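You operate a simulated robot arm through the tools that you are given. There is no shell and no other tool.

The job below is to be done with a simulated robot arm. You get a single attempt, and the scene is never put back.

TASK
Move the plug from socket C to socket A and switch it on.
Fine: switch socket C off first and shut its flap afterwards.

Only the result counts: the job must be done as asked and must still hold three seconds after the hand-in. Knocking over, shifting, dropping, spilling or breaking anything else fails it.

THE ROBOT
A 7-joint arm with a two-finger parallel gripper, fixed in place. Base frame: the origin is at the foot of the arm, x ahead of it, y to its left, z up. Units: mm, degrees, N and s.
Its first joint turns from -166.0 to 166.0 degrees. Payload 4.4 kg.
The TCP is the grasp point between the finger pads, 23 mm short of the fingertips. In the tool frame z runs along the fingers and y along their closing line. The gripper opens to 94 mm. The fingers are 38 mm wide and 10 mm thick; the gripper's body (54 by 96 mm) begins 39 mm behind the TCP.
Orientation is that of the tool frame in the base frame, as a unit quaternion [x, y, z, w]. With the fingers straight down and closing along the base's y, the tool's x points along the base's -x, its y along +y and its z along -z.

THE INTERFACE
- The arm moves only by the tool arm_command. Its argument "targets" is a list of rows, each a list of 3 entries, a list of its own where there are three numbers: the shift along the base's x, y, z in mm, then the turn, a rotation vector about the base's x, y, z in degrees, then the opening, from 0 (shut) to 1 (fully open). In form: [[[dx, dy, dz], [ax, ay, az], grip], ...]. A call has 1 to 20 rows; each row shifts and turns the commanded pose from where the row before left it. Rows are played at 5 a second. More than 50 mm and 8.6 degrees between two rows, or a gripper value outside its range, and nothing of the call is played. Where a pose cannot be reached the arm comes as near as it can. A force on the tool above 70 N (or 10 N above the force at the start of the call, whichever is more), or a blocked arm, ends the call early, and 0.2 s more pass. The fingers move at their own pace (about 72 mm/s each) and stop on an object; they squeeze with about 33 N. The grip force told is the motor's: it shows also when the fingers shut on nothing. Time passes only in rows, and 0.2 s behind the last, so rows that do not move let the fingers close. The reply holds the time, the measured pose of the TCP, the force on the tool along the base axes, the opening and the grip force, in the units named above and with some noise, with the torque about the TCP (base axes, N m) and any sound that the robot's microphone picked up.
- Cameras (640 x 400 px; columns grow to the right, rows downward): "scene" is fixed at [399, -499.9, 1702.2]; the picture's right is [0.76, -0.65, 0.00], its down [-0.27, -0.31, -0.91] and it looks along [0.60, 0.69, -0.41] (base axes); focal length 358 px, centre (320, 200). "wrist" rides on the gripper at [86, 16, -75] in the tool frame; the picture's right is [-0.18, 0.98, 0.00], its down [-0.58, -0.11, -0.81] and it looks along [-0.79, -0.15, 0.59] (tool axes); focal length 243 px, centre (320, 200). There is no depth. A picture from a camera that has moved, and an enlarged one, comes with that camera's place and axes in the base frame and with its lens.
- snapshot(camera): a new picture of that camera. It takes no simulated time.
- enlarge(camera, box): a new picture of the part [left, top, right, bottom] of that camera's present view, enlarged. It takes no simulated time.
- job_done(): hands the job in; it is judged then, once.

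Nothing tells you positions but the pictures and the camera data. Unless the task says otherwise, let go and move clear before handing in.

The tools are called after "Call:" as a command line: name --argument value ..., lists and objects as JSON in quotes. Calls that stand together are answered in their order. arm_command: Moves the arm, as the interface text tells. Its arguments: {"type":"object","properties":{"targets":{"type":"array"}},"required":["targets"]} The other tools are called the same way: snapshot (camera) takes a picture; enlarge (camera, box) takes an enlarged picture of a part of a camera's view; job_done () hands the job in.

At the start:

```text
time: 0.0
position: [591.7, 94.9, 1445.7]
ee_rot: [-0.001, 1.0, 0.0, -0.001]
force: [0.5, -0.1, -0.5]
moment: [0.02, 0.0, 0.0]
gripper_width: 93.9
gripper_force: 0.0
```

scene: 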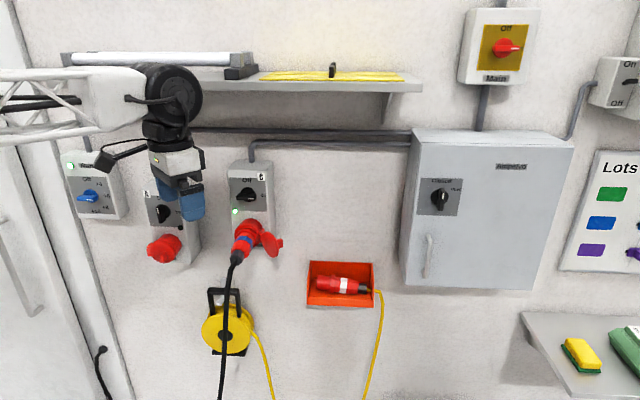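
wrist: 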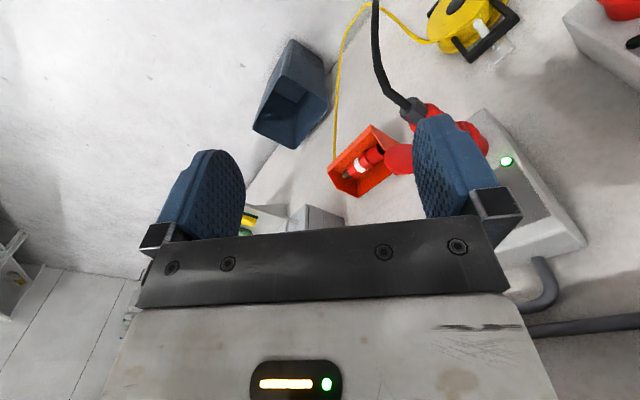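

I see a wall with several socket boxes: a plug with a black cable is in one of them, and there are rotary switches above each. I'll enlarge the views to read the labels and find positions.

Call:
enlarge --camera "scene" --box '[50, 130, 210, 290]'

Call:
enlarge --camera "scene" --box '[190, 140, 310, 280]'

Call:
enlarge --camera "scene" --box '[400, 0, 640, 150]'

Call:
enlarge --camera "scene" --box '[180, 240, 400, 400]'

Call:
enlarge --camera "wrist" --box '[320, 0, 640, 200]'

```text
2.50 times, centred on (130, 210) of scene
camera zoom: at [399.0, -499.9, 1702.2], right [0.76, -0.65, 0.0], down [-0.27, -0.31, -0.91], along [0.6, 0.69, -0.41], focal length 896 px, centre (795, 175)
```

zoom: 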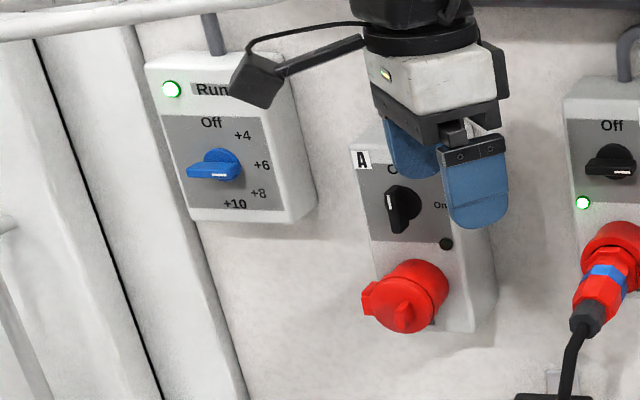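

```text
2.86 times, centred on (250, 210) of scene
camera zoom: at [399.0, -499.9, 1702.2], right [0.76, -0.65, 0.0], down [-0.27, -0.31, -0.91], along [0.6, 0.69, -0.41], focal length 1024 px, centre (520, 171)
```

zoom: 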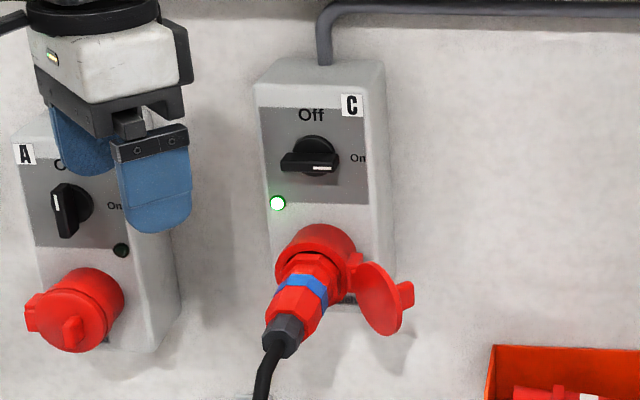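

```text
2.67 times, centred on (520, 75) of scene
camera zoom: at [399.0, -499.9, 1702.2], right [0.76, -0.65, 0.0], down [-0.27, -0.31, -0.91], along [0.6, 0.69, -0.41], focal length 956 px, centre (-213, 533)
```

zoom: 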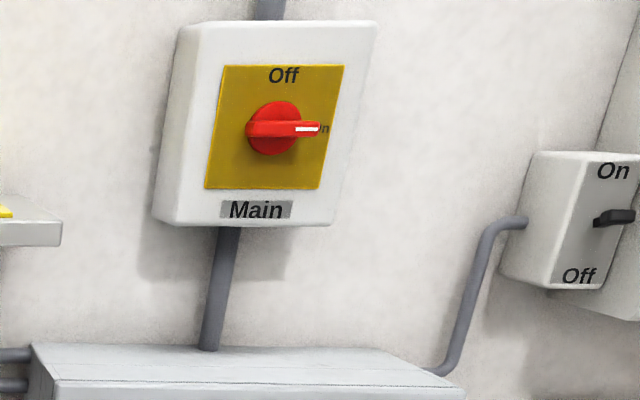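

```text
2.50 times, centred on (290, 320) of scene
camera zoom: at [399.0, -499.9, 1702.2], right [0.76, -0.65, 0.0], down [-0.27, -0.31, -0.91], along [0.6, 0.69, -0.41], focal length 896 px, centre (395, -100)
```

zoom: 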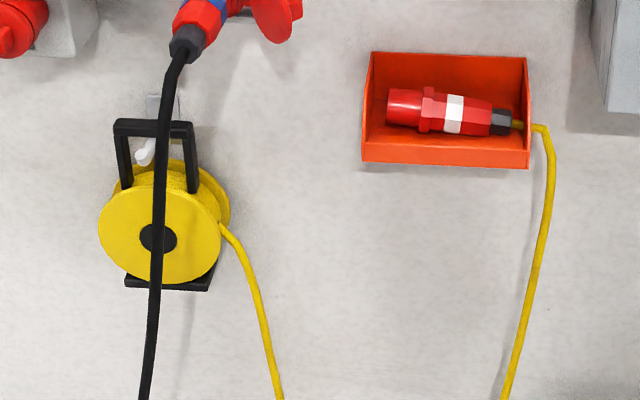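

```text
2.00 times, centred on (480, 100) of wrist
camera zoom: at [503.5, 111.8, 1519.8], right [0.18, 0.98, 0.0], down [0.58, -0.11, 0.81], along [0.79, -0.15, -0.59], focal length 485 px, centre (0, 400)
```

zoom: 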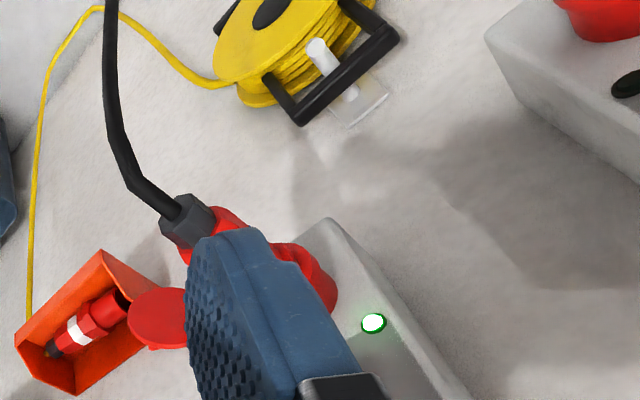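

The green-lit box in the middle is C (switch On, plug inserted, flap open to the right). A is left of it, with its switch Off and its flap closed. The wall appears oblique, with its inward direction roughly (0.66, 0.75, 0). I'll yaw the tool to face the wall and look from there.

Call:
arm_command --targets '[[[-20, -20, 0], [0, 0, 8.2], 0.5], [[-20, -20, 0], [0, 0, 8.2], 0.5], [[-20, -20, 0], [0, 0, 8.2], 0.5], [[0, -20, 0], [0, 0, 8.2], 0.5], [[0, 0, 0], [0, 0, 8.2], 0.5], [[0, 0, 0], [0, 0, 8], 0.5], [[0, 0, 0], [0, 0, 0], 0.5]]'

Call:
snapshot --camera "wrist"

Call:
snapshot --camera "scene"

```text
time: 1.6
position: [530.8, 15.1, 1444.4]
ee_rot: [-0.416, 0.909, -0.001, 0.0]
force: [-0.2, -0.3, 0.4]
moment: [0.01, 0.01, -0.04]
gripper_width: 47.3
gripper_force: 0.0
```

```text
taken
camera wrist: at [461.3, -39.1, 1518.9], right [-0.62, 0.78, 0.0], down [0.46, 0.37, 0.81], along [0.63, 0.5, -0.59], focal length 243 px, centre (320, 200)
```

wrist: 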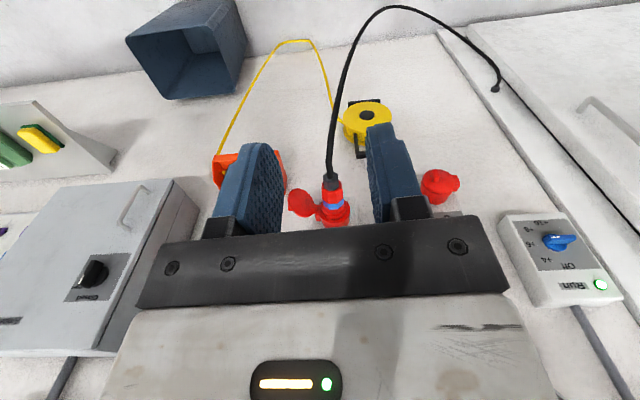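

```text
taken
```

scene: 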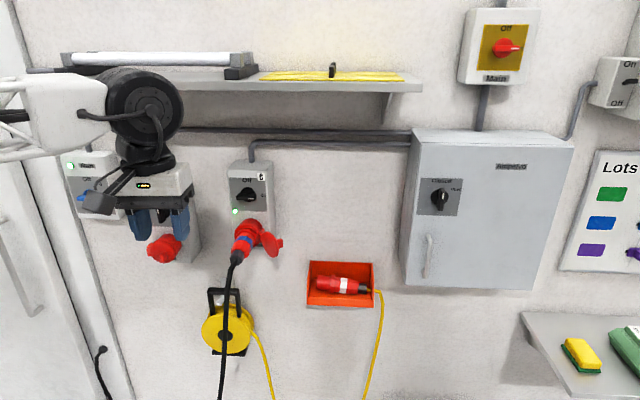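

The wrist view confirms the layout; now I'm measuring the wall's direction from straight edges in the scene picture.

Call:
enlarge --camera "scene" --box '[390, 110, 590, 310]'

Call:
enlarge --camera "scene" --box '[200, 40, 440, 160]'

Call:
enlarge --camera "scene" --box '[215, 150, 295, 200]'

Call:
enlarge --camera "scene" --box '[215, 200, 295, 280]'

Call:
enlarge --camera "scene" --box '[120, 190, 220, 290]'

Call:
enlarge --camera "wrist" --box '[260, 120, 500, 260]'

```text
2.00 times, centred on (490, 210) of scene
camera zoom: at [399.0, -499.9, 1702.2], right [0.76, -0.65, 0.0], down [-0.27, -0.31, -0.91], along [0.6, 0.69, -0.41], focal length 717 px, centre (-20, 180)
```

zoom: 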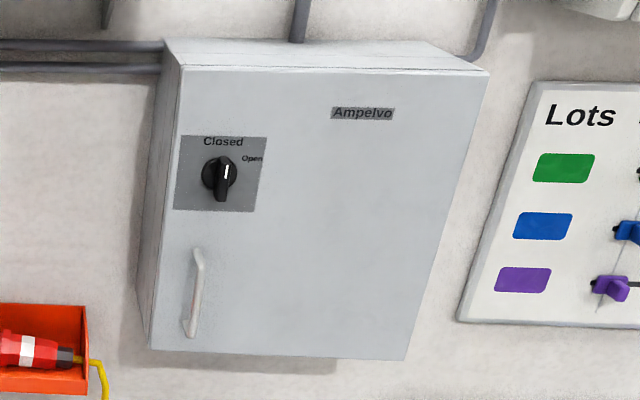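

```text
2.67 times, centred on (320, 100) of scene
camera zoom: at [399.0, -499.9, 1702.2], right [0.76, -0.65, 0.0], down [-0.27, -0.31, -0.91], along [0.6, 0.69, -0.41], focal length 956 px, centre (320, 467)
```

zoom: 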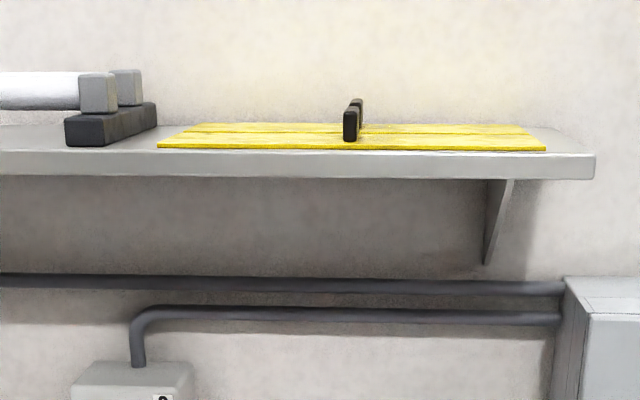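

```text
8.00 times, centred on (255, 175) of scene
camera zoom: at [399.0, -499.9, 1702.2], right [0.76, -0.65, 0.0], down [-0.27, -0.31, -0.91], along [0.6, 0.69, -0.41], focal length 2868 px, centre (840, 400)
```

zoom: 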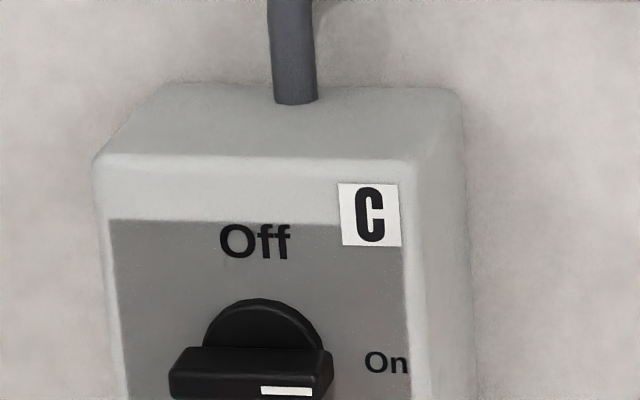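

```text
5.00 times, centred on (255, 240) of scene
camera zoom: at [399.0, -499.9, 1702.2], right [0.76, -0.65, 0.0], down [-0.27, -0.31, -0.91], along [0.6, 0.69, -0.41], focal length 1792 px, centre (645, 0)
```

zoom: 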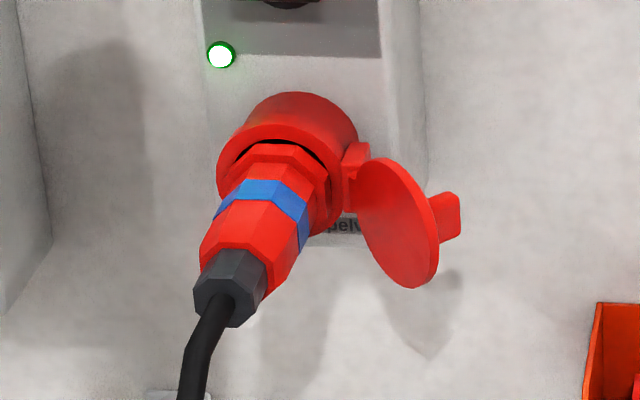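

```text
4.00 times, centred on (170, 240) of scene
camera zoom: at [399.0, -499.9, 1702.2], right [0.76, -0.65, 0.0], down [-0.27, -0.31, -0.91], along [0.6, 0.69, -0.41], focal length 1434 px, centre (920, 40)
```

zoom: 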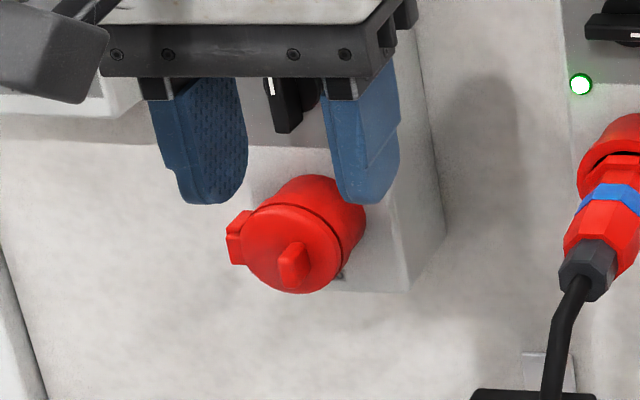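

```text
2.67 times, centred on (380, 190) of wrist
camera zoom: at [461.3, -39.1, 1518.9], right [-0.62, 0.78, 0.0], down [0.46, 0.37, 0.81], along [0.63, 0.5, -0.59], focal length 647 px, centre (160, 227)
```

zoom: 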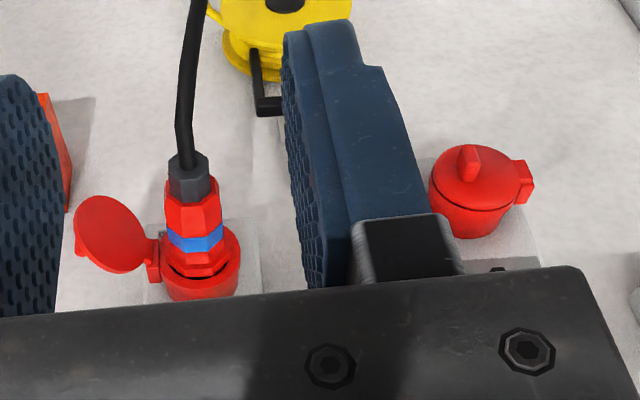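

The wall's inward normal comes out at about 45° azimuth, so n≈(0.707, 0.707, 0) and wall-right p≈(0.707, -0.707, 0). C's front face is at about n≈816 mm. I'll lower and tilt the tool to get a frontal wrist view of both sockets.

Call:
arm_command --targets '[[[0, 30, -24], [0, 0, -4.15], 0.5], [[0, 30, -24], [5.66, -5.66, 0], 0.5], [[0, 30, -24], [5.66, -5.66, 0], 0.5], [[-2, 30, -24], [5.66, -5.66, 0], 0.5], [[-2, 30, -24], [5.66, -5.66, 0], 0.5], [[0, 15, -24], [5.66, -5.66, 0], 0.5], [[0, 0, 0], [0, 0, 0], 0.5]]'

Call:
snapshot --camera "wrist"

Call:
snapshot --camera "scene"

```text
time: 3.2
position: [526.9, 180.4, 1300.2]
ee_rot: [-0.358, 0.868, 0.132, 0.316]
force: [-0.4, 0.1, 1.4]
moment: [-0.04, -0.01, 0.0]
gripper_width: 47.3
gripper_force: 0.1
```

```text
taken
camera wrist: at [433.4, 111.3, 1301.5], right [-0.59, 0.8, 0.12], down [0.03, -0.13, 0.99], along [0.8, 0.59, 0.06], focal length 243 px, centre (320, 200)
```

wrist: 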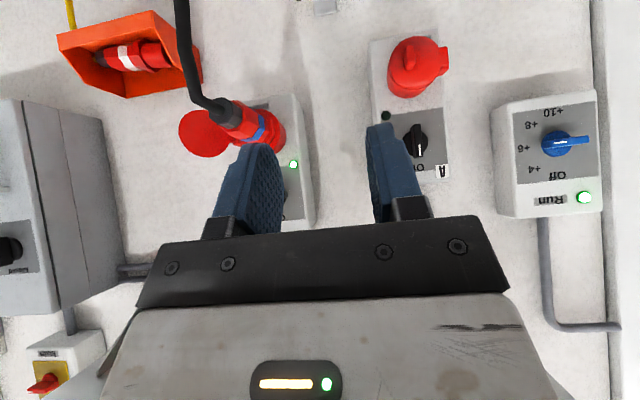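

```text
taken
```

scene: 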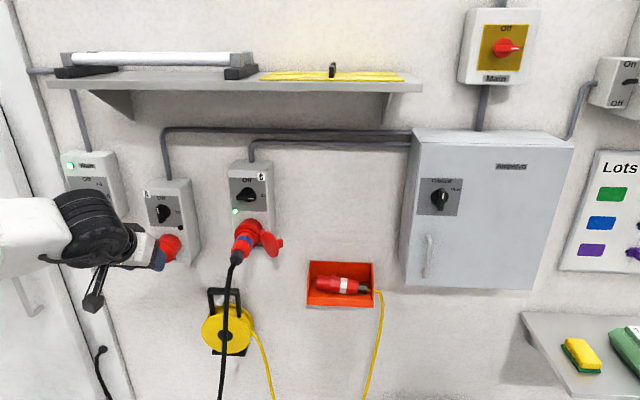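

Good view of A, C and Run. I'm enlarging for precise measurement.

Call:
enlarge --camera "wrist" --box '[160, 80, 340, 250]'

Call:
enlarge --camera "wrist" --box '[350, 20, 480, 190]'

Call:
enlarge --camera "scene" --box '[135, 170, 215, 270]'

Call:
enlarge --camera "scene" --box '[220, 150, 290, 220]'

```text
2.35 times, centred on (250, 165) of wrist
camera zoom: at [433.4, 111.3, 1301.5], right [-0.59, 0.8, 0.12], down [0.03, -0.13, 0.99], along [0.8, 0.59, 0.06], focal length 571 px, centre (485, 282)
```

zoom: 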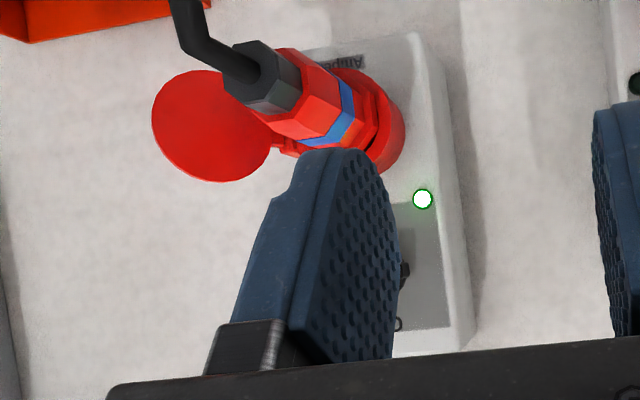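

```text
2.35 times, centred on (415, 105) of wrist
camera zoom: at [433.4, 111.3, 1301.5], right [-0.59, 0.8, 0.12], down [0.03, -0.13, 0.99], along [0.8, 0.59, 0.06], focal length 571 px, centre (96, 424)
```

zoom: 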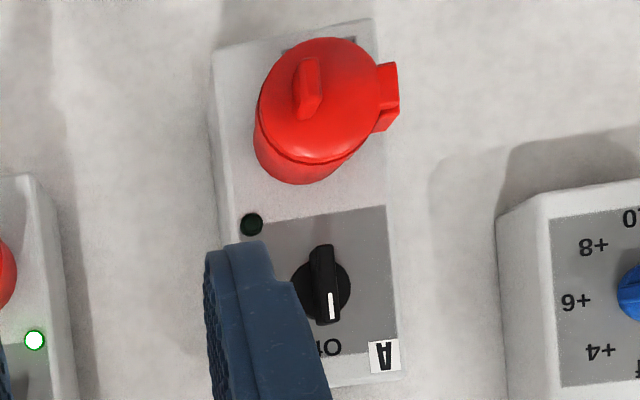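

```text
4.00 times, centred on (175, 220) of scene
camera zoom: at [399.0, -499.9, 1702.2], right [0.76, -0.65, 0.0], down [-0.27, -0.31, -0.91], along [0.6, 0.69, -0.41], focal length 1434 px, centre (900, 120)
```

zoom: 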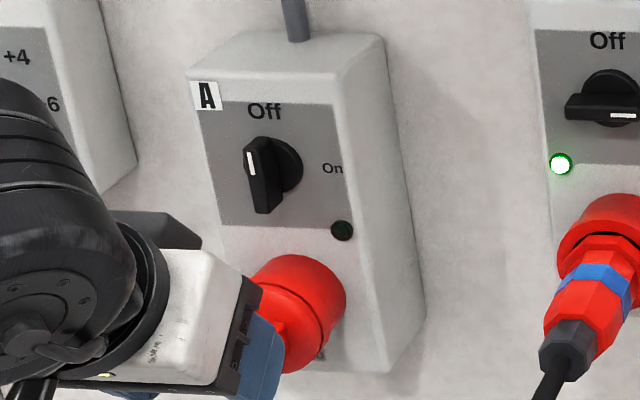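

```text
5.71 times, centred on (255, 185) of scene
camera zoom: at [399.0, -499.9, 1702.2], right [0.76, -0.65, 0.0], down [-0.27, -0.31, -0.91], along [0.6, 0.69, -0.41], focal length 2049 px, centre (691, 286)
```

zoom: 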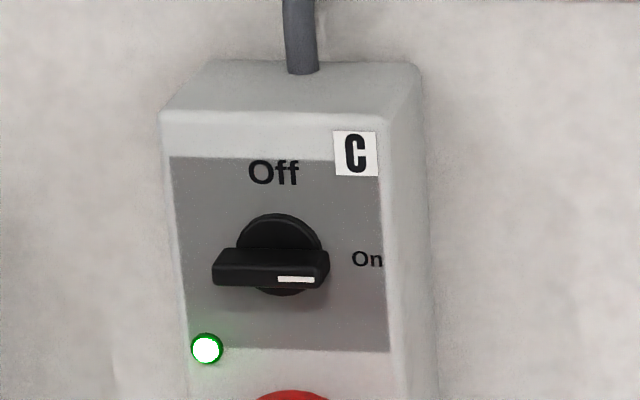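

Both lamps triangulate to n≈815, confirming the wall direction. Next I'll centre the wrist camera on C, with the gripper fully open for a clear view of the knob and plug.

Call:
arm_command --targets '[[[33.6, -12.4, 7.5], [-3.54, 3.54, 0], 1], [[33.6, -12.4, 7.5], [-3.54, 3.54, 0], 1], [[33.6, -12.4, 7.5], [0, 0, 0], 1], [[33.6, -12.3, 7.5], [0, 0, 0], 1], [[0, 0, 0], [0, 0, 0], 1]]'

Call:
snapshot --camera "wrist"

Call:
enlarge --camera "wrist" --box '[240, 0, 440, 240]'

```text
time: 4.4
position: [660.9, 132.0, 1332.2]
ee_rot: [-0.369, 0.893, 0.099, 0.239]
force: [-0.5, 0.6, 0.8]
moment: [0.0, 0.0, 0.01]
gripper_width: 94.0
gripper_force: 0.0
```

```text
taken
camera wrist: at [569.3, 64.2, 1352.5], right [-0.58, 0.81, 0.09], down [0.15, -0.01, 0.99], along [0.8, 0.59, -0.12], focal length 243 px, centre (320, 200)
```

wrist: 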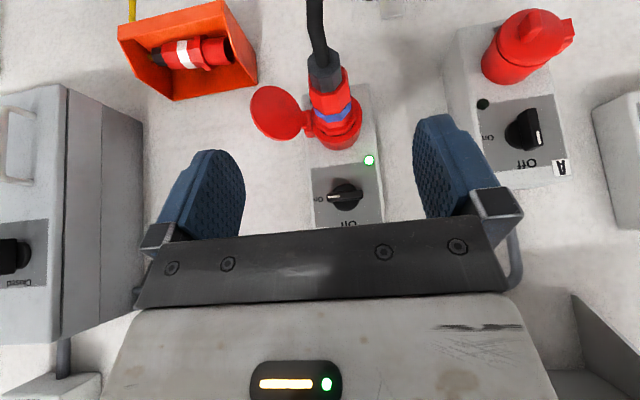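

```text
1.67 times, centred on (340, 120) of wrist
camera zoom: at [569.3, 64.2, 1352.5], right [-0.58, 0.81, 0.09], down [0.15, -0.01, 0.99], along [0.8, 0.59, -0.12], focal length 404 px, centre (287, 333)
```

zoom: 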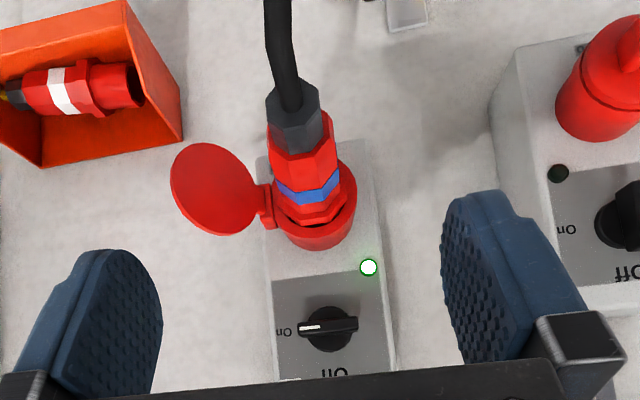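

C's knob is at about (p=373, z=1311) with the bar horizontal, and the plug axis is about z≈1200, straight out along -n. I'll back off, point the tool at the wall and roll it so the camera is clear of the plug, checking as I go that the arm can reach this orientation.

Call:
arm_command --targets '[[[-17.7, -17.7, 5], [5.303, -5.303, 0], 0.6], [[-17.7, -17.7, 5], [5.303, -5.303, 0], 0.6], [[-17.7, -17.7, 0], [5.303, -5.303, 0], 0.6], [[-17.7, -17.7, 0], [5.303, -5.303, 0], 0.6], [[0, 0, 0], [5.303, -5.303, 0], 0.6], [[0, 0, 0], [5.303, -5.303, 0], 0.6], [[0, 0, 0], [5.303, -5.303, 0], 0.6], [[0, 0, 0], [5.303, -5.303, 0], 0.6], [[0, 0, 0], [0, 0, 0], 0.6]]'

Call:
snapshot --camera "scene"

```text
time: 6.4
position: [590.7, 59.3, 1340.5]
ee_rot: [-0.271, 0.653, 0.272, 0.653]
force: [0.9, 0.8, 0.3]
moment: [-0.03, -0.04, -0.01]
gripper_width: 56.4
gripper_force: 0.0
```

```text
taken
```

scene: 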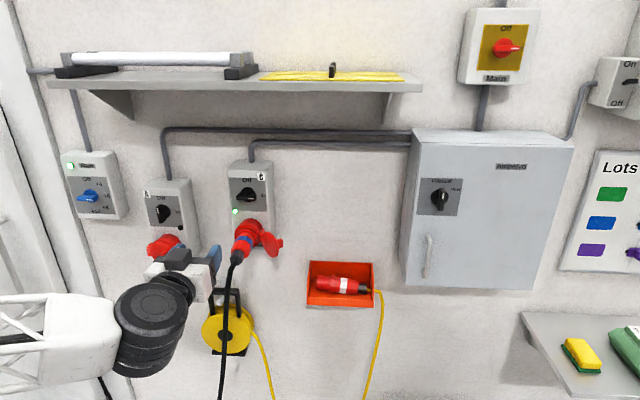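

Pointing at the wall works. Now I roll 90° about -n to bring the camera to the right side.

Call:
arm_command --targets '[[[0, 0, 0], [-5.785, -5.785, 0], 0.6], [[0, 0, 0], [-5.785, -5.785, 0], 0.6], [[0, 0, 0], [-5.785, -5.785, 0], 0.6], [[0, 0, 0], [-5.785, -5.785, 0], 0.6], [[0, 0, 0], [-5.785, -5.785, 0], 0.6], [[0, 0, 0], [-5.785, -5.785, 0], 0.6], [[0, 0, 0], [-5.785, -5.785, 0], 0.6], [[0, 0, 0], [-5.785, -5.785, 0], 0.6], [[0, 0, 0], [-5.785, -5.785, 0], 0.6], [[0, 0, 0], [-5.785, -5.785, 0], 0.6], [[0, 0, 0], [-5.785, -5.785, 0], 0.6], [[0, 0, 0], [0, 0, 0], 0.6]]'

Call:
snapshot --camera "scene"

Call:
snapshot --camera "wrist"

```text
time: 9.0
position: [574.2, 66.5, 1379.6]
ee_rot: [0.659, -0.288, 0.259, -0.645]
force: [0.3, -0.9, 1.0]
moment: [0.03, -0.02, 0.0]
gripper_width: 56.3
gripper_force: 0.3
out of reach, approached as far as the arm can: row 11
```

```text
taken
```

scene: 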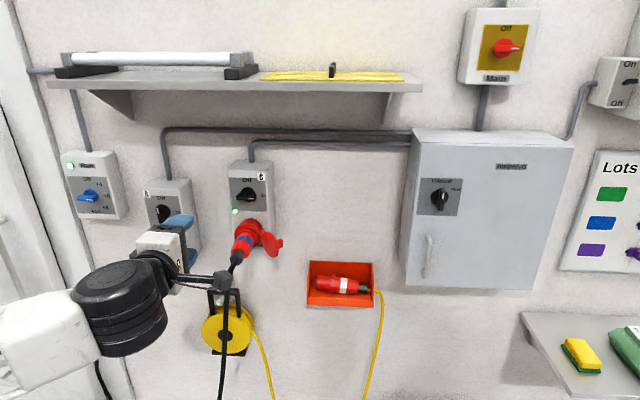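

```text
taken
camera wrist: at [579.0, -46.3, 1362.8], right [-0.17, 0.13, -0.98], down [-0.98, -0.15, 0.15], along [-0.13, 0.98, 0.15], focal length 243 px, centre (320, 200)
```

wrist: 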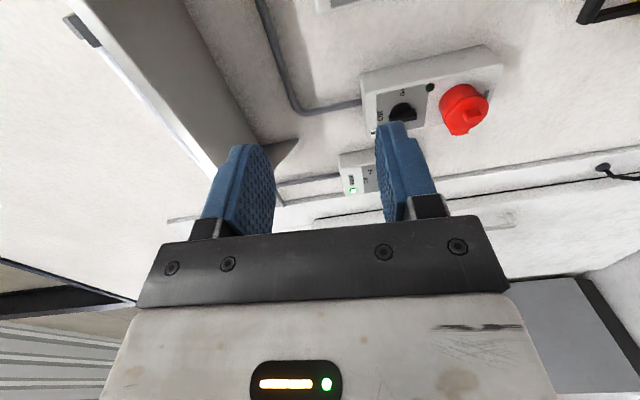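

That roll hits a joint limit just short of 90°, so turning the knob by gripping it this way isn't practical. I'll return to the tool-down family (camera away from the wall) and turn the knobs by pushing with closed fingers from above.

Call:
arm_command --targets '[[[0, 0, 0], [5.785, 5.785, 0], 0.6], [[0, 0, 0], [5.785, 5.785, 0], 0.6], [[0, 0, 0], [5.785, 5.785, 0], 0.6], [[0, 0, 0], [5.785, 5.785, 0], 0.6], [[0, 0, 0], [5.785, 5.785, 0], 0.6], [[0, 0, 0], [5.785, 5.785, 0], 0.6], [[0, 0, 0], [5.785, 5.785, 0], 0.6], [[0, 0, 0], [5.785, 5.785, 0], 0.6], [[0, 0, 0], [5.785, 5.785, 0], 0.6], [[0, 0, 0], [5.785, 5.785, 0], 0.6], [[0, 0, 0], [5.785, 5.785, 0], 0.6], [[0, 0, 0], [0, 0, 0], 0.6]]'

```text
time: 11.6
position: [572.3, 67.1, 1377.0]
ee_rot: [-0.27, 0.653, 0.273, 0.652]
force: [-0.8, -0.8, 0.1]
moment: [0.01, 0.02, -0.02]
gripper_width: 56.3
gripper_force: 0.0
```

Call:
arm_command --targets '[[[0, 0, 0], [-5.303, 5.303, 0], 0.85], [[0, 0, 0], [-5.303, 5.303, 0], 0.85], [[21.57, 18.74, -0.9], [-5.303, 5.303, 0], 0.85], [[21.57, 18.74, -0.9], [-5.303, 5.303, 0], 0.85], [[21.57, 18.74, -0.9], [-5.303, 5.303, 0], 0.85], [[21.57, 18.74, -0.9], [-5.303, 5.303, 0], 0.85], [[21.57, 18.74, -0.9], [-5.303, 5.303, 0], 0.85], [[21.57, 18.74, -0.9], [-5.303, 5.303, 0], 0.85], [[21.57, 18.74, -0.9], [0, 0, 0], 0.85], [[21.57, 18.74, -0.9], [0, 0, 0], 0.85], [[0, 0, 0], [0, 0, 0], 0.85]]'

Call:
snapshot --camera "wrist"

Call:
enlarge --camera "wrist" --box '[260, 90, 440, 220]'

Call:
enlarge --camera "wrist" --box '[200, 0, 440, 130]'

```text
time: 14.0
position: [743.9, 216.4, 1371.3]
ee_rot: [-0.369, 0.893, 0.1, 0.239]
force: [-0.1, 0.6, 1.0]
moment: [0.02, 0.01, 0.0]
gripper_width: 79.8
gripper_force: 0.1
```

```text
taken
camera wrist: at [652.9, 149.6, 1393.0], right [-0.58, 0.81, 0.09], down [0.15, -0.01, 0.99], along [0.8, 0.59, -0.12], focal length 243 px, centre (320, 200)
```

wrist: 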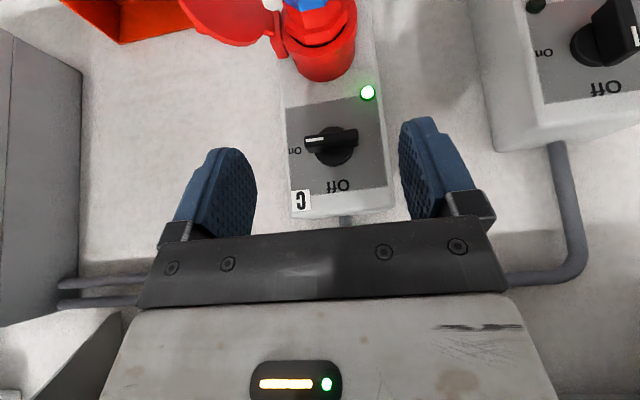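

```text
3.08 times, centred on (350, 155) of wrist
camera zoom: at [652.9, 149.6, 1393.0], right [-0.58, 0.81, 0.09], down [0.15, -0.01, 0.99], along [0.8, 0.59, -0.12], focal length 746 px, centre (228, 338)
```

zoom: 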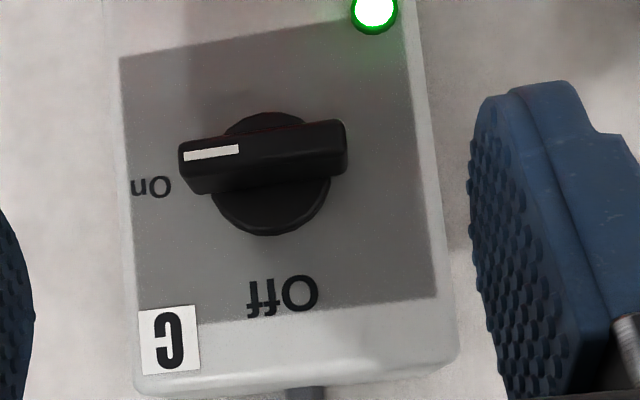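

```text
2.67 times, centred on (320, 65) of wrist
camera zoom: at [652.9, 149.6, 1393.0], right [-0.58, 0.81, 0.09], down [0.15, -0.01, 0.99], along [0.8, 0.59, -0.12], focal length 647 px, centre (320, 560)
```

zoom: 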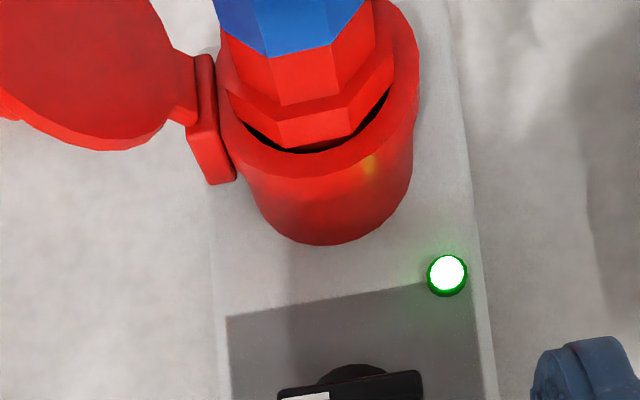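

C's knob is now well fixed: centre p≈373, z≈1312, bar front at n≈785, about 49 mm long. The shelf overhead limits how upright the tool may be, so I'll use a 40° tilt. With fingers closed, I'll go above the left end of the bar and push it down to turn it to Off.

Call:
arm_command --targets '[[[-3.2, 18, 2], [3.54, -3.54, 0], 0], [[-3.2, 18, 2], [3.54, -3.54, 0], 0], [[0, 0, 0], [0, 0, 0], 0], [[26.5, 26.5, 0], [0, 0, 0], 0], [[26.5, 26.5, 0], [0, 0, 0], 0], [[0, 0, 0], [0, 0, 0], 0]]'

Call:
snapshot --camera "wrist"

Call:
snapshot --camera "scene"

```text
time: 15.4
position: [791.7, 305.3, 1376.9]
ee_rot: [-0.358, 0.869, 0.131, 0.316]
force: [0.1, 0.0, 0.0]
moment: [-0.05, 0.0, -0.02]
gripper_width: 0.0
gripper_force: 33.5
```

```text
taken
camera wrist: at [698.3, 237.3, 1377.6], right [-0.59, 0.8, 0.12], down [0.03, -0.13, 0.99], along [0.8, 0.59, 0.06], focal length 243 px, centre (320, 200)
```

wrist: 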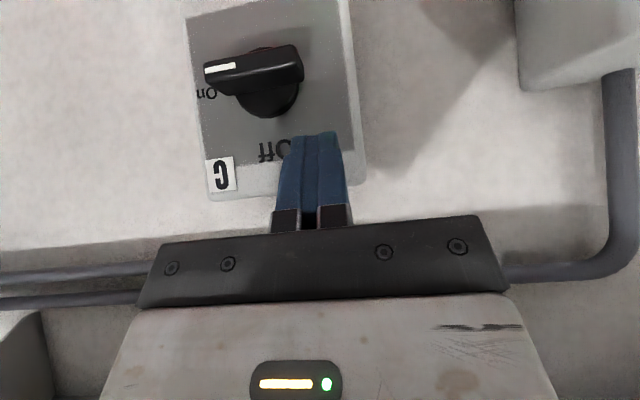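

```text
taken
```

scene: 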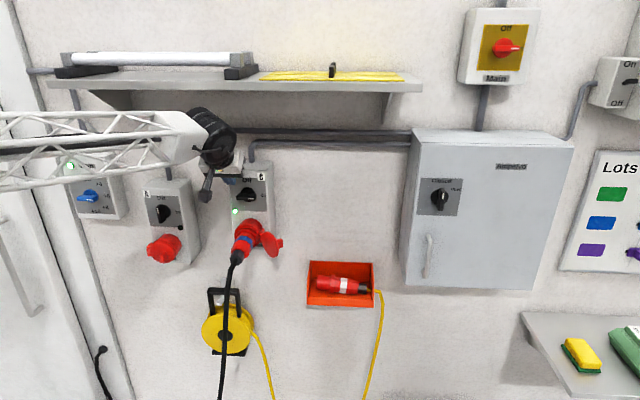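

Call:
arm_command --targets '[[[0, 0, -15], [0, 0, 0], 0], [[0, 0, -15], [0, 0, 0], 0], [[0, 0, -9], [0, 0, 0], 0], [[0, 0, -5], [0, 0, 0], 0], [[0, 0, -5], [0, 0, 0], 0]]'

Call:
snapshot --camera "wrist"

```text
time: 16.6
position: [794.1, 306.3, 1326.2]
ee_rot: [-0.358, 0.869, 0.131, 0.316]
force: [0.2, -0.7, -0.4]
moment: [0.0, -0.01, -0.01]
gripper_width: 0.1
gripper_force: 32.6
```

```text
taken
camera wrist: at [700.5, 237.5, 1327.2], right [-0.59, 0.8, 0.12], down [0.03, -0.13, 0.99], along [0.8, 0.59, 0.06], focal length 243 px, centre (320, 200)
```

wrist: 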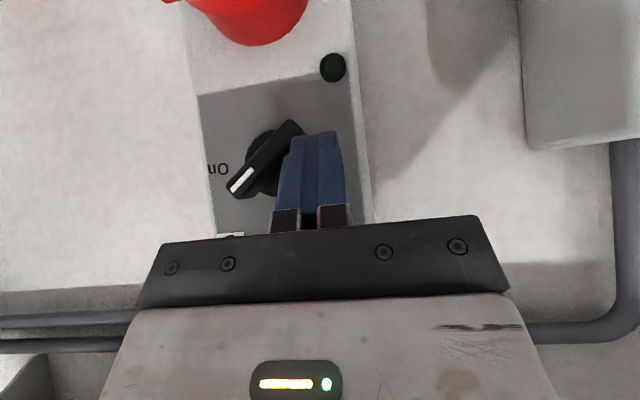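

The knob has already turned about 45° and lamp C is out. I'll continue along the arc to bring the bar fully vertical (Off).

Call:
arm_command --targets '[[[1.1, -1.1, -4], [0, 0, 0], 0], [[2.5, -2.5, -4.5], [0, 0, 0], 0], [[3.2, -3.2, -3], [0, 0, 0], 0], [[3.5, -3.5, -2], [0, 0, 0], 0], [[2, -2, 0], [0, 0, 0], 0], [[0, 0, 0], [0, 0, 0], 0]]'

Call:
snapshot --camera "wrist"

```text
time: 17.9
position: [803.6, 296.3, 1313.0]
ee_rot: [-0.361, 0.868, 0.134, 0.315]
force: [-26.9, 10.4, 3.4]
moment: [-0.02, 0.06, 0.1]
gripper_width: 0.1
gripper_force: 33.0
stopped in row 6: the force on the tool passed its limit at 73 N (the readings are from after the stop); the commanded pose is now the measured one
```

```text
taken
camera wrist: at [709.2, 227.7, 1315.0], right [-0.6, 0.79, 0.12], down [0.03, -0.13, 0.99], along [0.8, 0.6, 0.05], focal length 243 px, centre (320, 200)
```

wrist: 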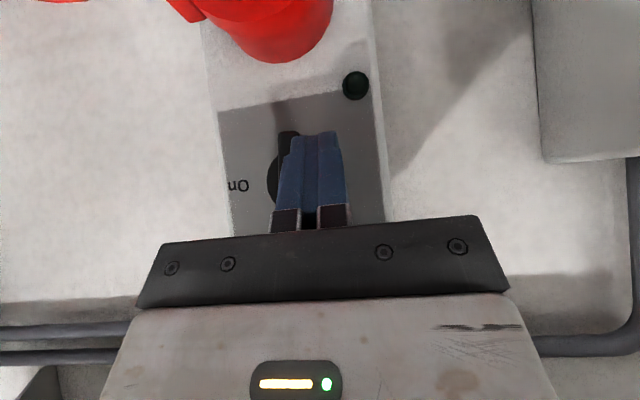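

The bar is vertical. I'll back off to the left and out, then check.

Call:
arm_command --targets '[[[-5, 5, 0], [0, 0, 0], 0], [[-10, 0, 5], [0, 0, 0], 0], [[-30, -30, 20], [0, 0, 0], 0], [[-30, -30, 20], [0, 0, 0], 0.5], [[-20, -20, 0], [0, 0, 0], 0.85], [[0, 0, 0], [0, 0, 0], 0.85]]'

Call:
snapshot --camera "wrist"

Call:
enlarge --camera "scene" --box '[215, 150, 295, 280]'

```text
time: 19.4
position: [709.0, 220.5, 1357.3]
ee_rot: [-0.361, 0.868, 0.133, 0.314]
force: [0.4, -0.9, 1.2]
moment: [-0.02, -0.02, -0.03]
gripper_width: 80.0
gripper_force: 0.0
```

```text
taken
camera wrist: at [616.1, 151.5, 1358.9], right [-0.6, 0.79, 0.12], down [0.03, -0.13, 0.99], along [0.8, 0.59, 0.05], focal length 243 px, centre (320, 200)
```

wrist: 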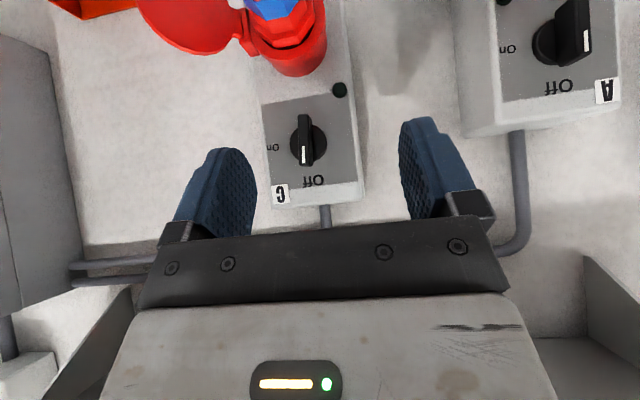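

```text
3.08 times, centred on (255, 215) of scene
camera zoom: at [399.0, -499.9, 1702.2], right [0.76, -0.65, 0.0], down [-0.27, -0.31, -0.91], along [0.6, 0.69, -0.41], focal length 1103 px, centre (520, 154)
```

zoom: 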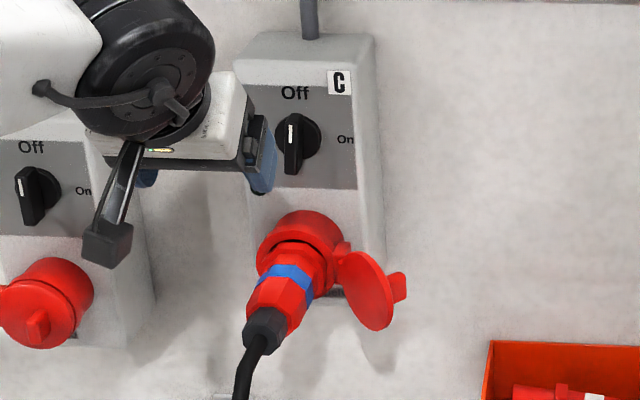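

Switch C reads Off (pointer up, lamp out). Next I'll look closely at socket A's closed flap.

Call:
arm_command --targets '[[[-33.1, 19.7, -21.2], [0, 0, 0], 0.85], [[-33.1, 19.7, -21.2], [0, 0, 0], 0.85], [[-33.1, 19.7, -21.2], [0, 0, 0], 0.85], [[-33.1, 19.7, -21.2], [0, 0, 0], 0.85], [[-33.1, 19.7, -21.2], [0, 0, 0], 0.85], [[-33.1, 19.7, -21.2], [0, 0, 0], 0.85], [[0, 0, 0], [0, 0, 0], 0.85]]'

Call:
snapshot --camera "wrist"

Call:
enlarge --camera "wrist" --box '[240, 20, 420, 200]'

Call:
enlarge --camera "scene" --box '[135, 200, 215, 280]'

```text
time: 20.9
position: [509.5, 338.7, 1229.4]
ee_rot: [-0.36, 0.868, 0.133, 0.315]
force: [0.1, 0.5, 0.3]
moment: [0.01, 0.01, 0.02]
gripper_width: 80.1
gripper_force: 0.0
```

```text
taken
camera wrist: at [416.3, 271.3, 1231.2], right [-0.6, 0.79, 0.12], down [0.03, -0.13, 0.99], along [0.8, 0.59, 0.05], focal length 243 px, centre (320, 200)
```

wrist: 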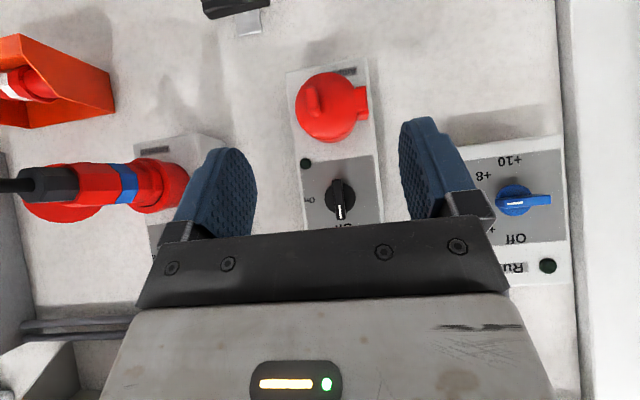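

```text
2.22 times, centred on (330, 110) of wrist
camera zoom: at [416.3, 271.3, 1231.2], right [-0.6, 0.79, 0.12], down [0.03, -0.13, 0.99], along [0.8, 0.59, 0.05], focal length 539 px, centre (298, 400)
```

zoom: 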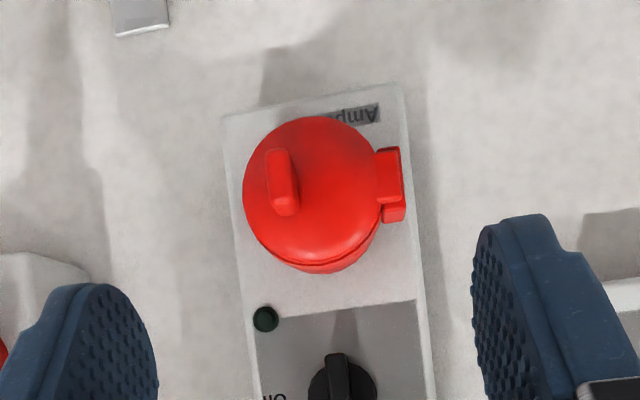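

```text
5.00 times, centred on (175, 240) of scene
camera zoom: at [399.0, -499.9, 1702.2], right [0.76, -0.65, 0.0], down [-0.27, -0.31, -0.91], along [0.6, 0.69, -0.41], focal length 1792 px, centre (1045, 0)
```

zoom: 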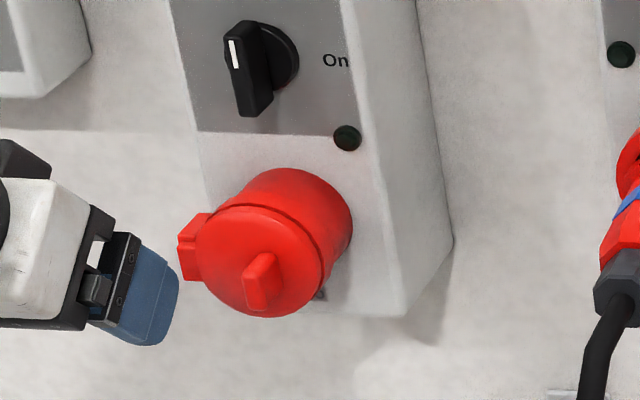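

C's plug axis is level along n (p≈373, z≈1203). Socket A's axis is at about p≈122, z≈1141; its flap hinges on the left (p≈80) and has a fin at p≈135. I'll bring the gripper in front of the fin with a 60° tilt.

Call:
arm_command --targets '[[[16.7, 11.6, -19], [4.714, -4.714, 0], 0.5], [[16.7, 11.6, -19], [4.714, -4.714, 0], 0.5], [[16.6, 11.6, -19], [4.714, -4.714, 0], 0.5], [[16.6, 11.7, -19.4], [0, 0, 0], 0.5], [[0, 0, 0], [0, 0, 0], 0.5]]'

Call:
snapshot --camera "wrist"

Call:
enlarge --camera "scene" --box '[115, 190, 215, 290]'

```text
time: 22.1
position: [576.7, 384.4, 1151.3]
ee_rot: [-0.331, 0.8, 0.193, 0.462]
force: [-0.8, 0.0, 0.2]
moment: [-0.02, -0.03, 0.02]
gripper_width: 46.9
gripper_force: 0.0
```

```text
taken
camera wrist: at [488.5, 321.6, 1114.8], right [-0.63, 0.76, 0.16], down [-0.21, -0.37, 0.91], along [0.75, 0.54, 0.39], focal length 243 px, centre (320, 200)
```

wrist: 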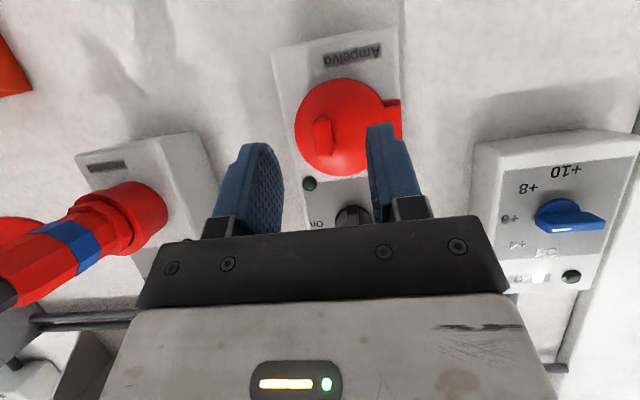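

```text
4.00 times, centred on (165, 240) of scene
camera zoom: at [399.0, -499.9, 1702.2], right [0.76, -0.65, 0.0], down [-0.27, -0.31, -0.91], along [0.6, 0.69, -0.41], focal length 1434 px, centre (940, 40)
```

zoom: 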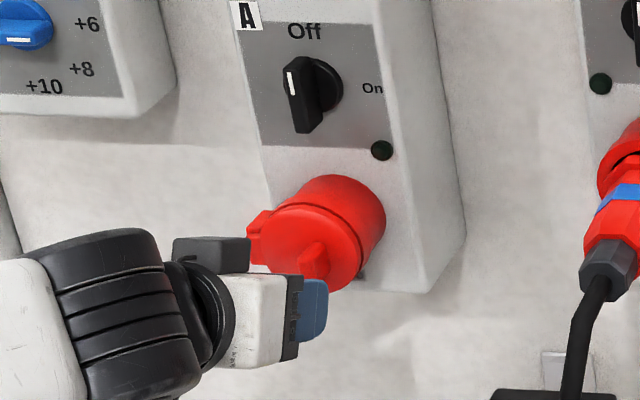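

Call:
enlarge --camera "wrist" --box '[270, 50, 430, 210]'

```text
2.50 times, centred on (350, 130) of wrist
camera zoom: at [488.5, 321.6, 1114.8], right [-0.63, 0.76, 0.16], down [-0.21, -0.37, 0.91], along [0.75, 0.54, 0.39], focal length 606 px, centre (245, 375)
```

zoom: 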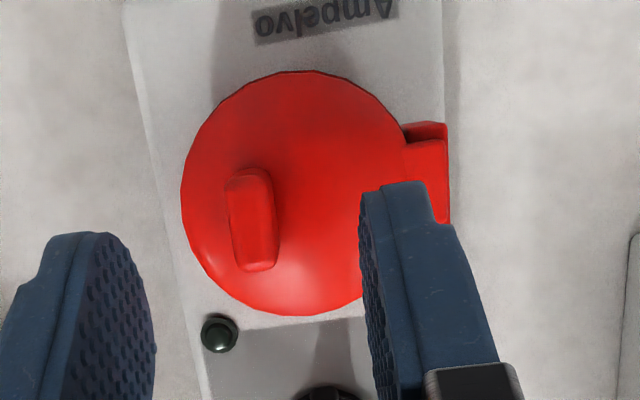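

The fin is at p≈138, z≈1142. I'll level the tool fully towards the wall so the pads overlap the fin better, then move in around it.

Call:
arm_command --targets '[[[0.7, -0.7, -2.5], [5.303, -5.303, 0], 0.5], [[0.7, -0.7, -2.5], [5.303, -5.303, 0], 0.5], [[0, 0, -2.5], [5.303, -5.303, 0], 0.5], [[0, 0, -2.5], [5.303, -5.303, 0], 0.5], [[14, 14, 0], [0, 0, 0], 0.5], [[14, 14, 0], [0, 0, 0], 0.5], [[0, 0, 0], [0, 0, 0], 0.5]]'

Call:
snapshot --camera "wrist"

Call:
enlarge --camera "scene" --box '[115, 190, 215, 290]'

```text
time: 23.8
position: [605.8, 413.3, 1143.7]
ee_rot: [-0.272, 0.653, 0.272, 0.653]
force: [-1.2, -0.4, -0.7]
moment: [0.01, -0.02, -0.01]
gripper_width: 47.1
gripper_force: 0.1
```

```text
taken
camera wrist: at [540.8, 371.2, 1058.1], right [-0.7, 0.69, 0.19], down [-0.49, -0.65, 0.58], along [0.52, 0.32, 0.79], focal length 243 px, centre (320, 200)
```

wrist: 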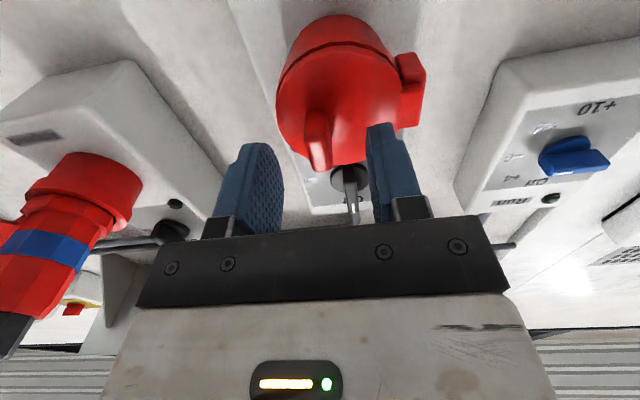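

```text
4.00 times, centred on (165, 240) of scene
camera zoom: at [399.0, -499.9, 1702.2], right [0.76, -0.65, 0.0], down [-0.27, -0.31, -0.91], along [0.6, 0.69, -0.41], focal length 1434 px, centre (940, 40)
```

zoom: 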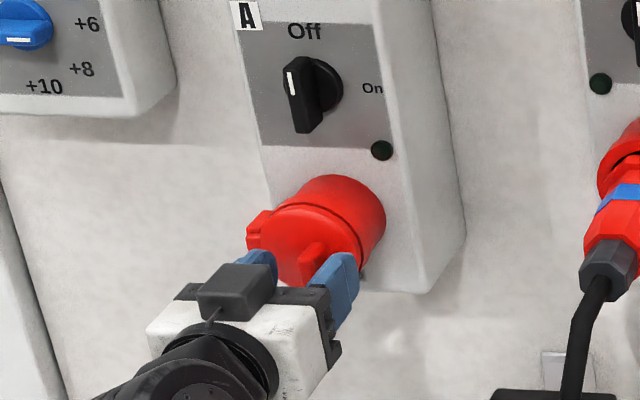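

The fin sits between the fingers. I'll move in the last 17 mm and close on it.

Call:
arm_command --targets '[[[7.4, 4.6, -1.5], [0, 0, 0], 0.5], [[6, 6, -1], [0, 0, 0], 0.5], [[0, 0, 0], [0, 0, 0], 0.3], [[0, 0, 0], [0, 0, 0], 0.0], [[0, 0, 0], [0, 0, 0], 0.0], [[0, 0, 0], [0, 0, 0], 0.0]]'

Call:
snapshot --camera "wrist"

```text
time: 25.1
position: [616.5, 423.5, 1143.0]
ee_rot: [-0.273, 0.653, 0.273, 0.652]
force: [-29.6, 43.4, -0.5]
moment: [0.08, -0.15, 0.44]
gripper_width: 11.6
gripper_force: 44.7
```

```text
taken
camera wrist: at [552.5, 382.3, 1056.0], right [-0.7, 0.69, 0.18], down [-0.49, -0.65, 0.58], along [0.52, 0.32, 0.79], focal length 243 px, centre (320, 200)
```

wrist: 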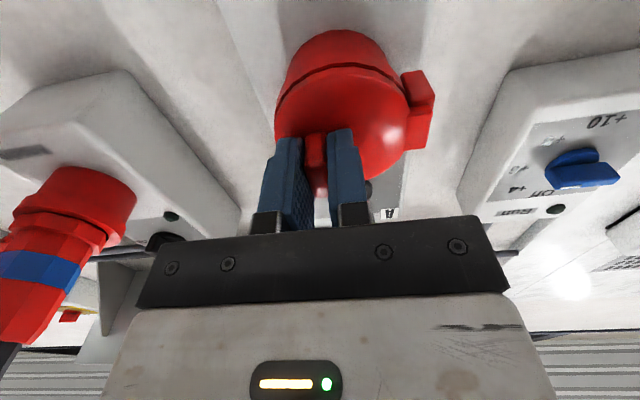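

Gripped (11.6 mm), but about 50 N sideways shows the fin is slightly left of centre. I'll shift left to relieve it.

Call:
arm_command --targets '[[[-1.0, 1.0, 0], [0, 0, 0], 0.0], [[-0.7, 0.7, 0], [0, 0, 0], 0.0], [[0, 0, 0], [0, 0, 0], 0.0]]'

```text
time: 25.9
position: [617.4, 423.1, 1142.7]
ee_rot: [-0.271, 0.654, 0.271, 0.652]
force: [-4.0, -0.2, 1.2]
moment: [0.4, -0.57, 0.0]
gripper_width: 11.8
gripper_force: 45.3
```

Force is relieved. Now I'll pull the flap open along its hinge arc, a few steps at first.

Call:
arm_command --targets '[[[-9.1, -1.3, 0], [0, 0, -8], 0.0], [[-9.3, -0.1, 0], [0, 0, -8], 0.0], [[-9.3, 1.2, 0], [0, 0, -8], 0.0], [[0, 0, 0], [0, 0, 0], 0.0]]'

Call:
snapshot --camera "wrist"

Call:
enlarge --camera "scene" --box '[115, 190, 215, 290]'

```text
time: 26.3
position: [613.1, 419.9, 1143.2]
ee_rot: [-0.247, 0.663, 0.246, 0.662]
force: [-30.2, 28.2, -0.5]
moment: [0.27, -0.31, 1.47]
gripper_width: 11.6
gripper_force: 45.0
out of reach, approached as far as the arm can: row 1
stopped in row 1: the force on the tool passed its limit at 146 N (the readings are from after the stop); the commanded pose is now the measured one
```

```text
taken
camera wrist: at [544.3, 384.7, 1056.1], right [-0.64, 0.74, 0.18], down [-0.54, -0.61, 0.58], along [0.55, 0.28, 0.79], focal length 243 px, centre (320, 200)
```

wrist: 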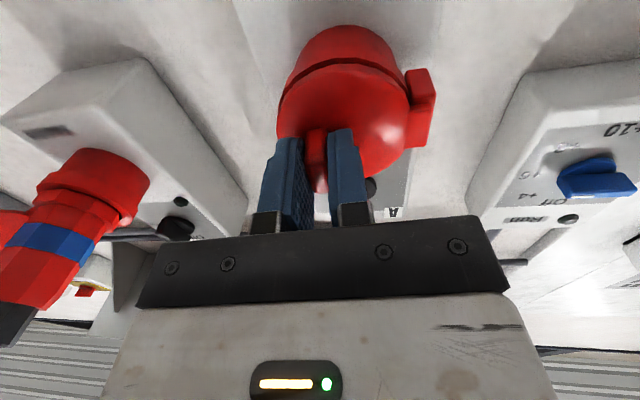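

```text
4.00 times, centred on (165, 240) of scene
camera zoom: at [399.0, -499.9, 1702.2], right [0.76, -0.65, 0.0], down [-0.27, -0.31, -0.91], along [0.6, 0.69, -0.41], focal length 1434 px, centre (940, 40)
```

zoom: 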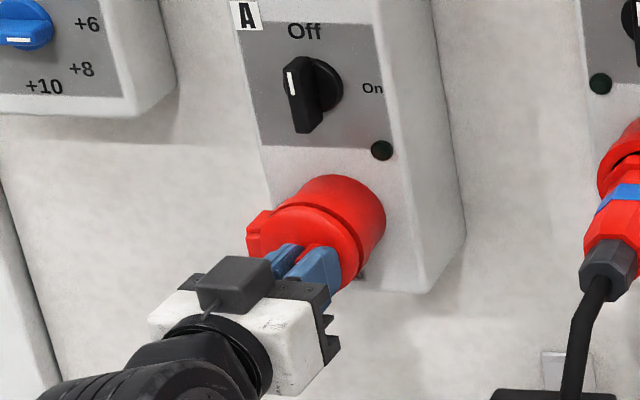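

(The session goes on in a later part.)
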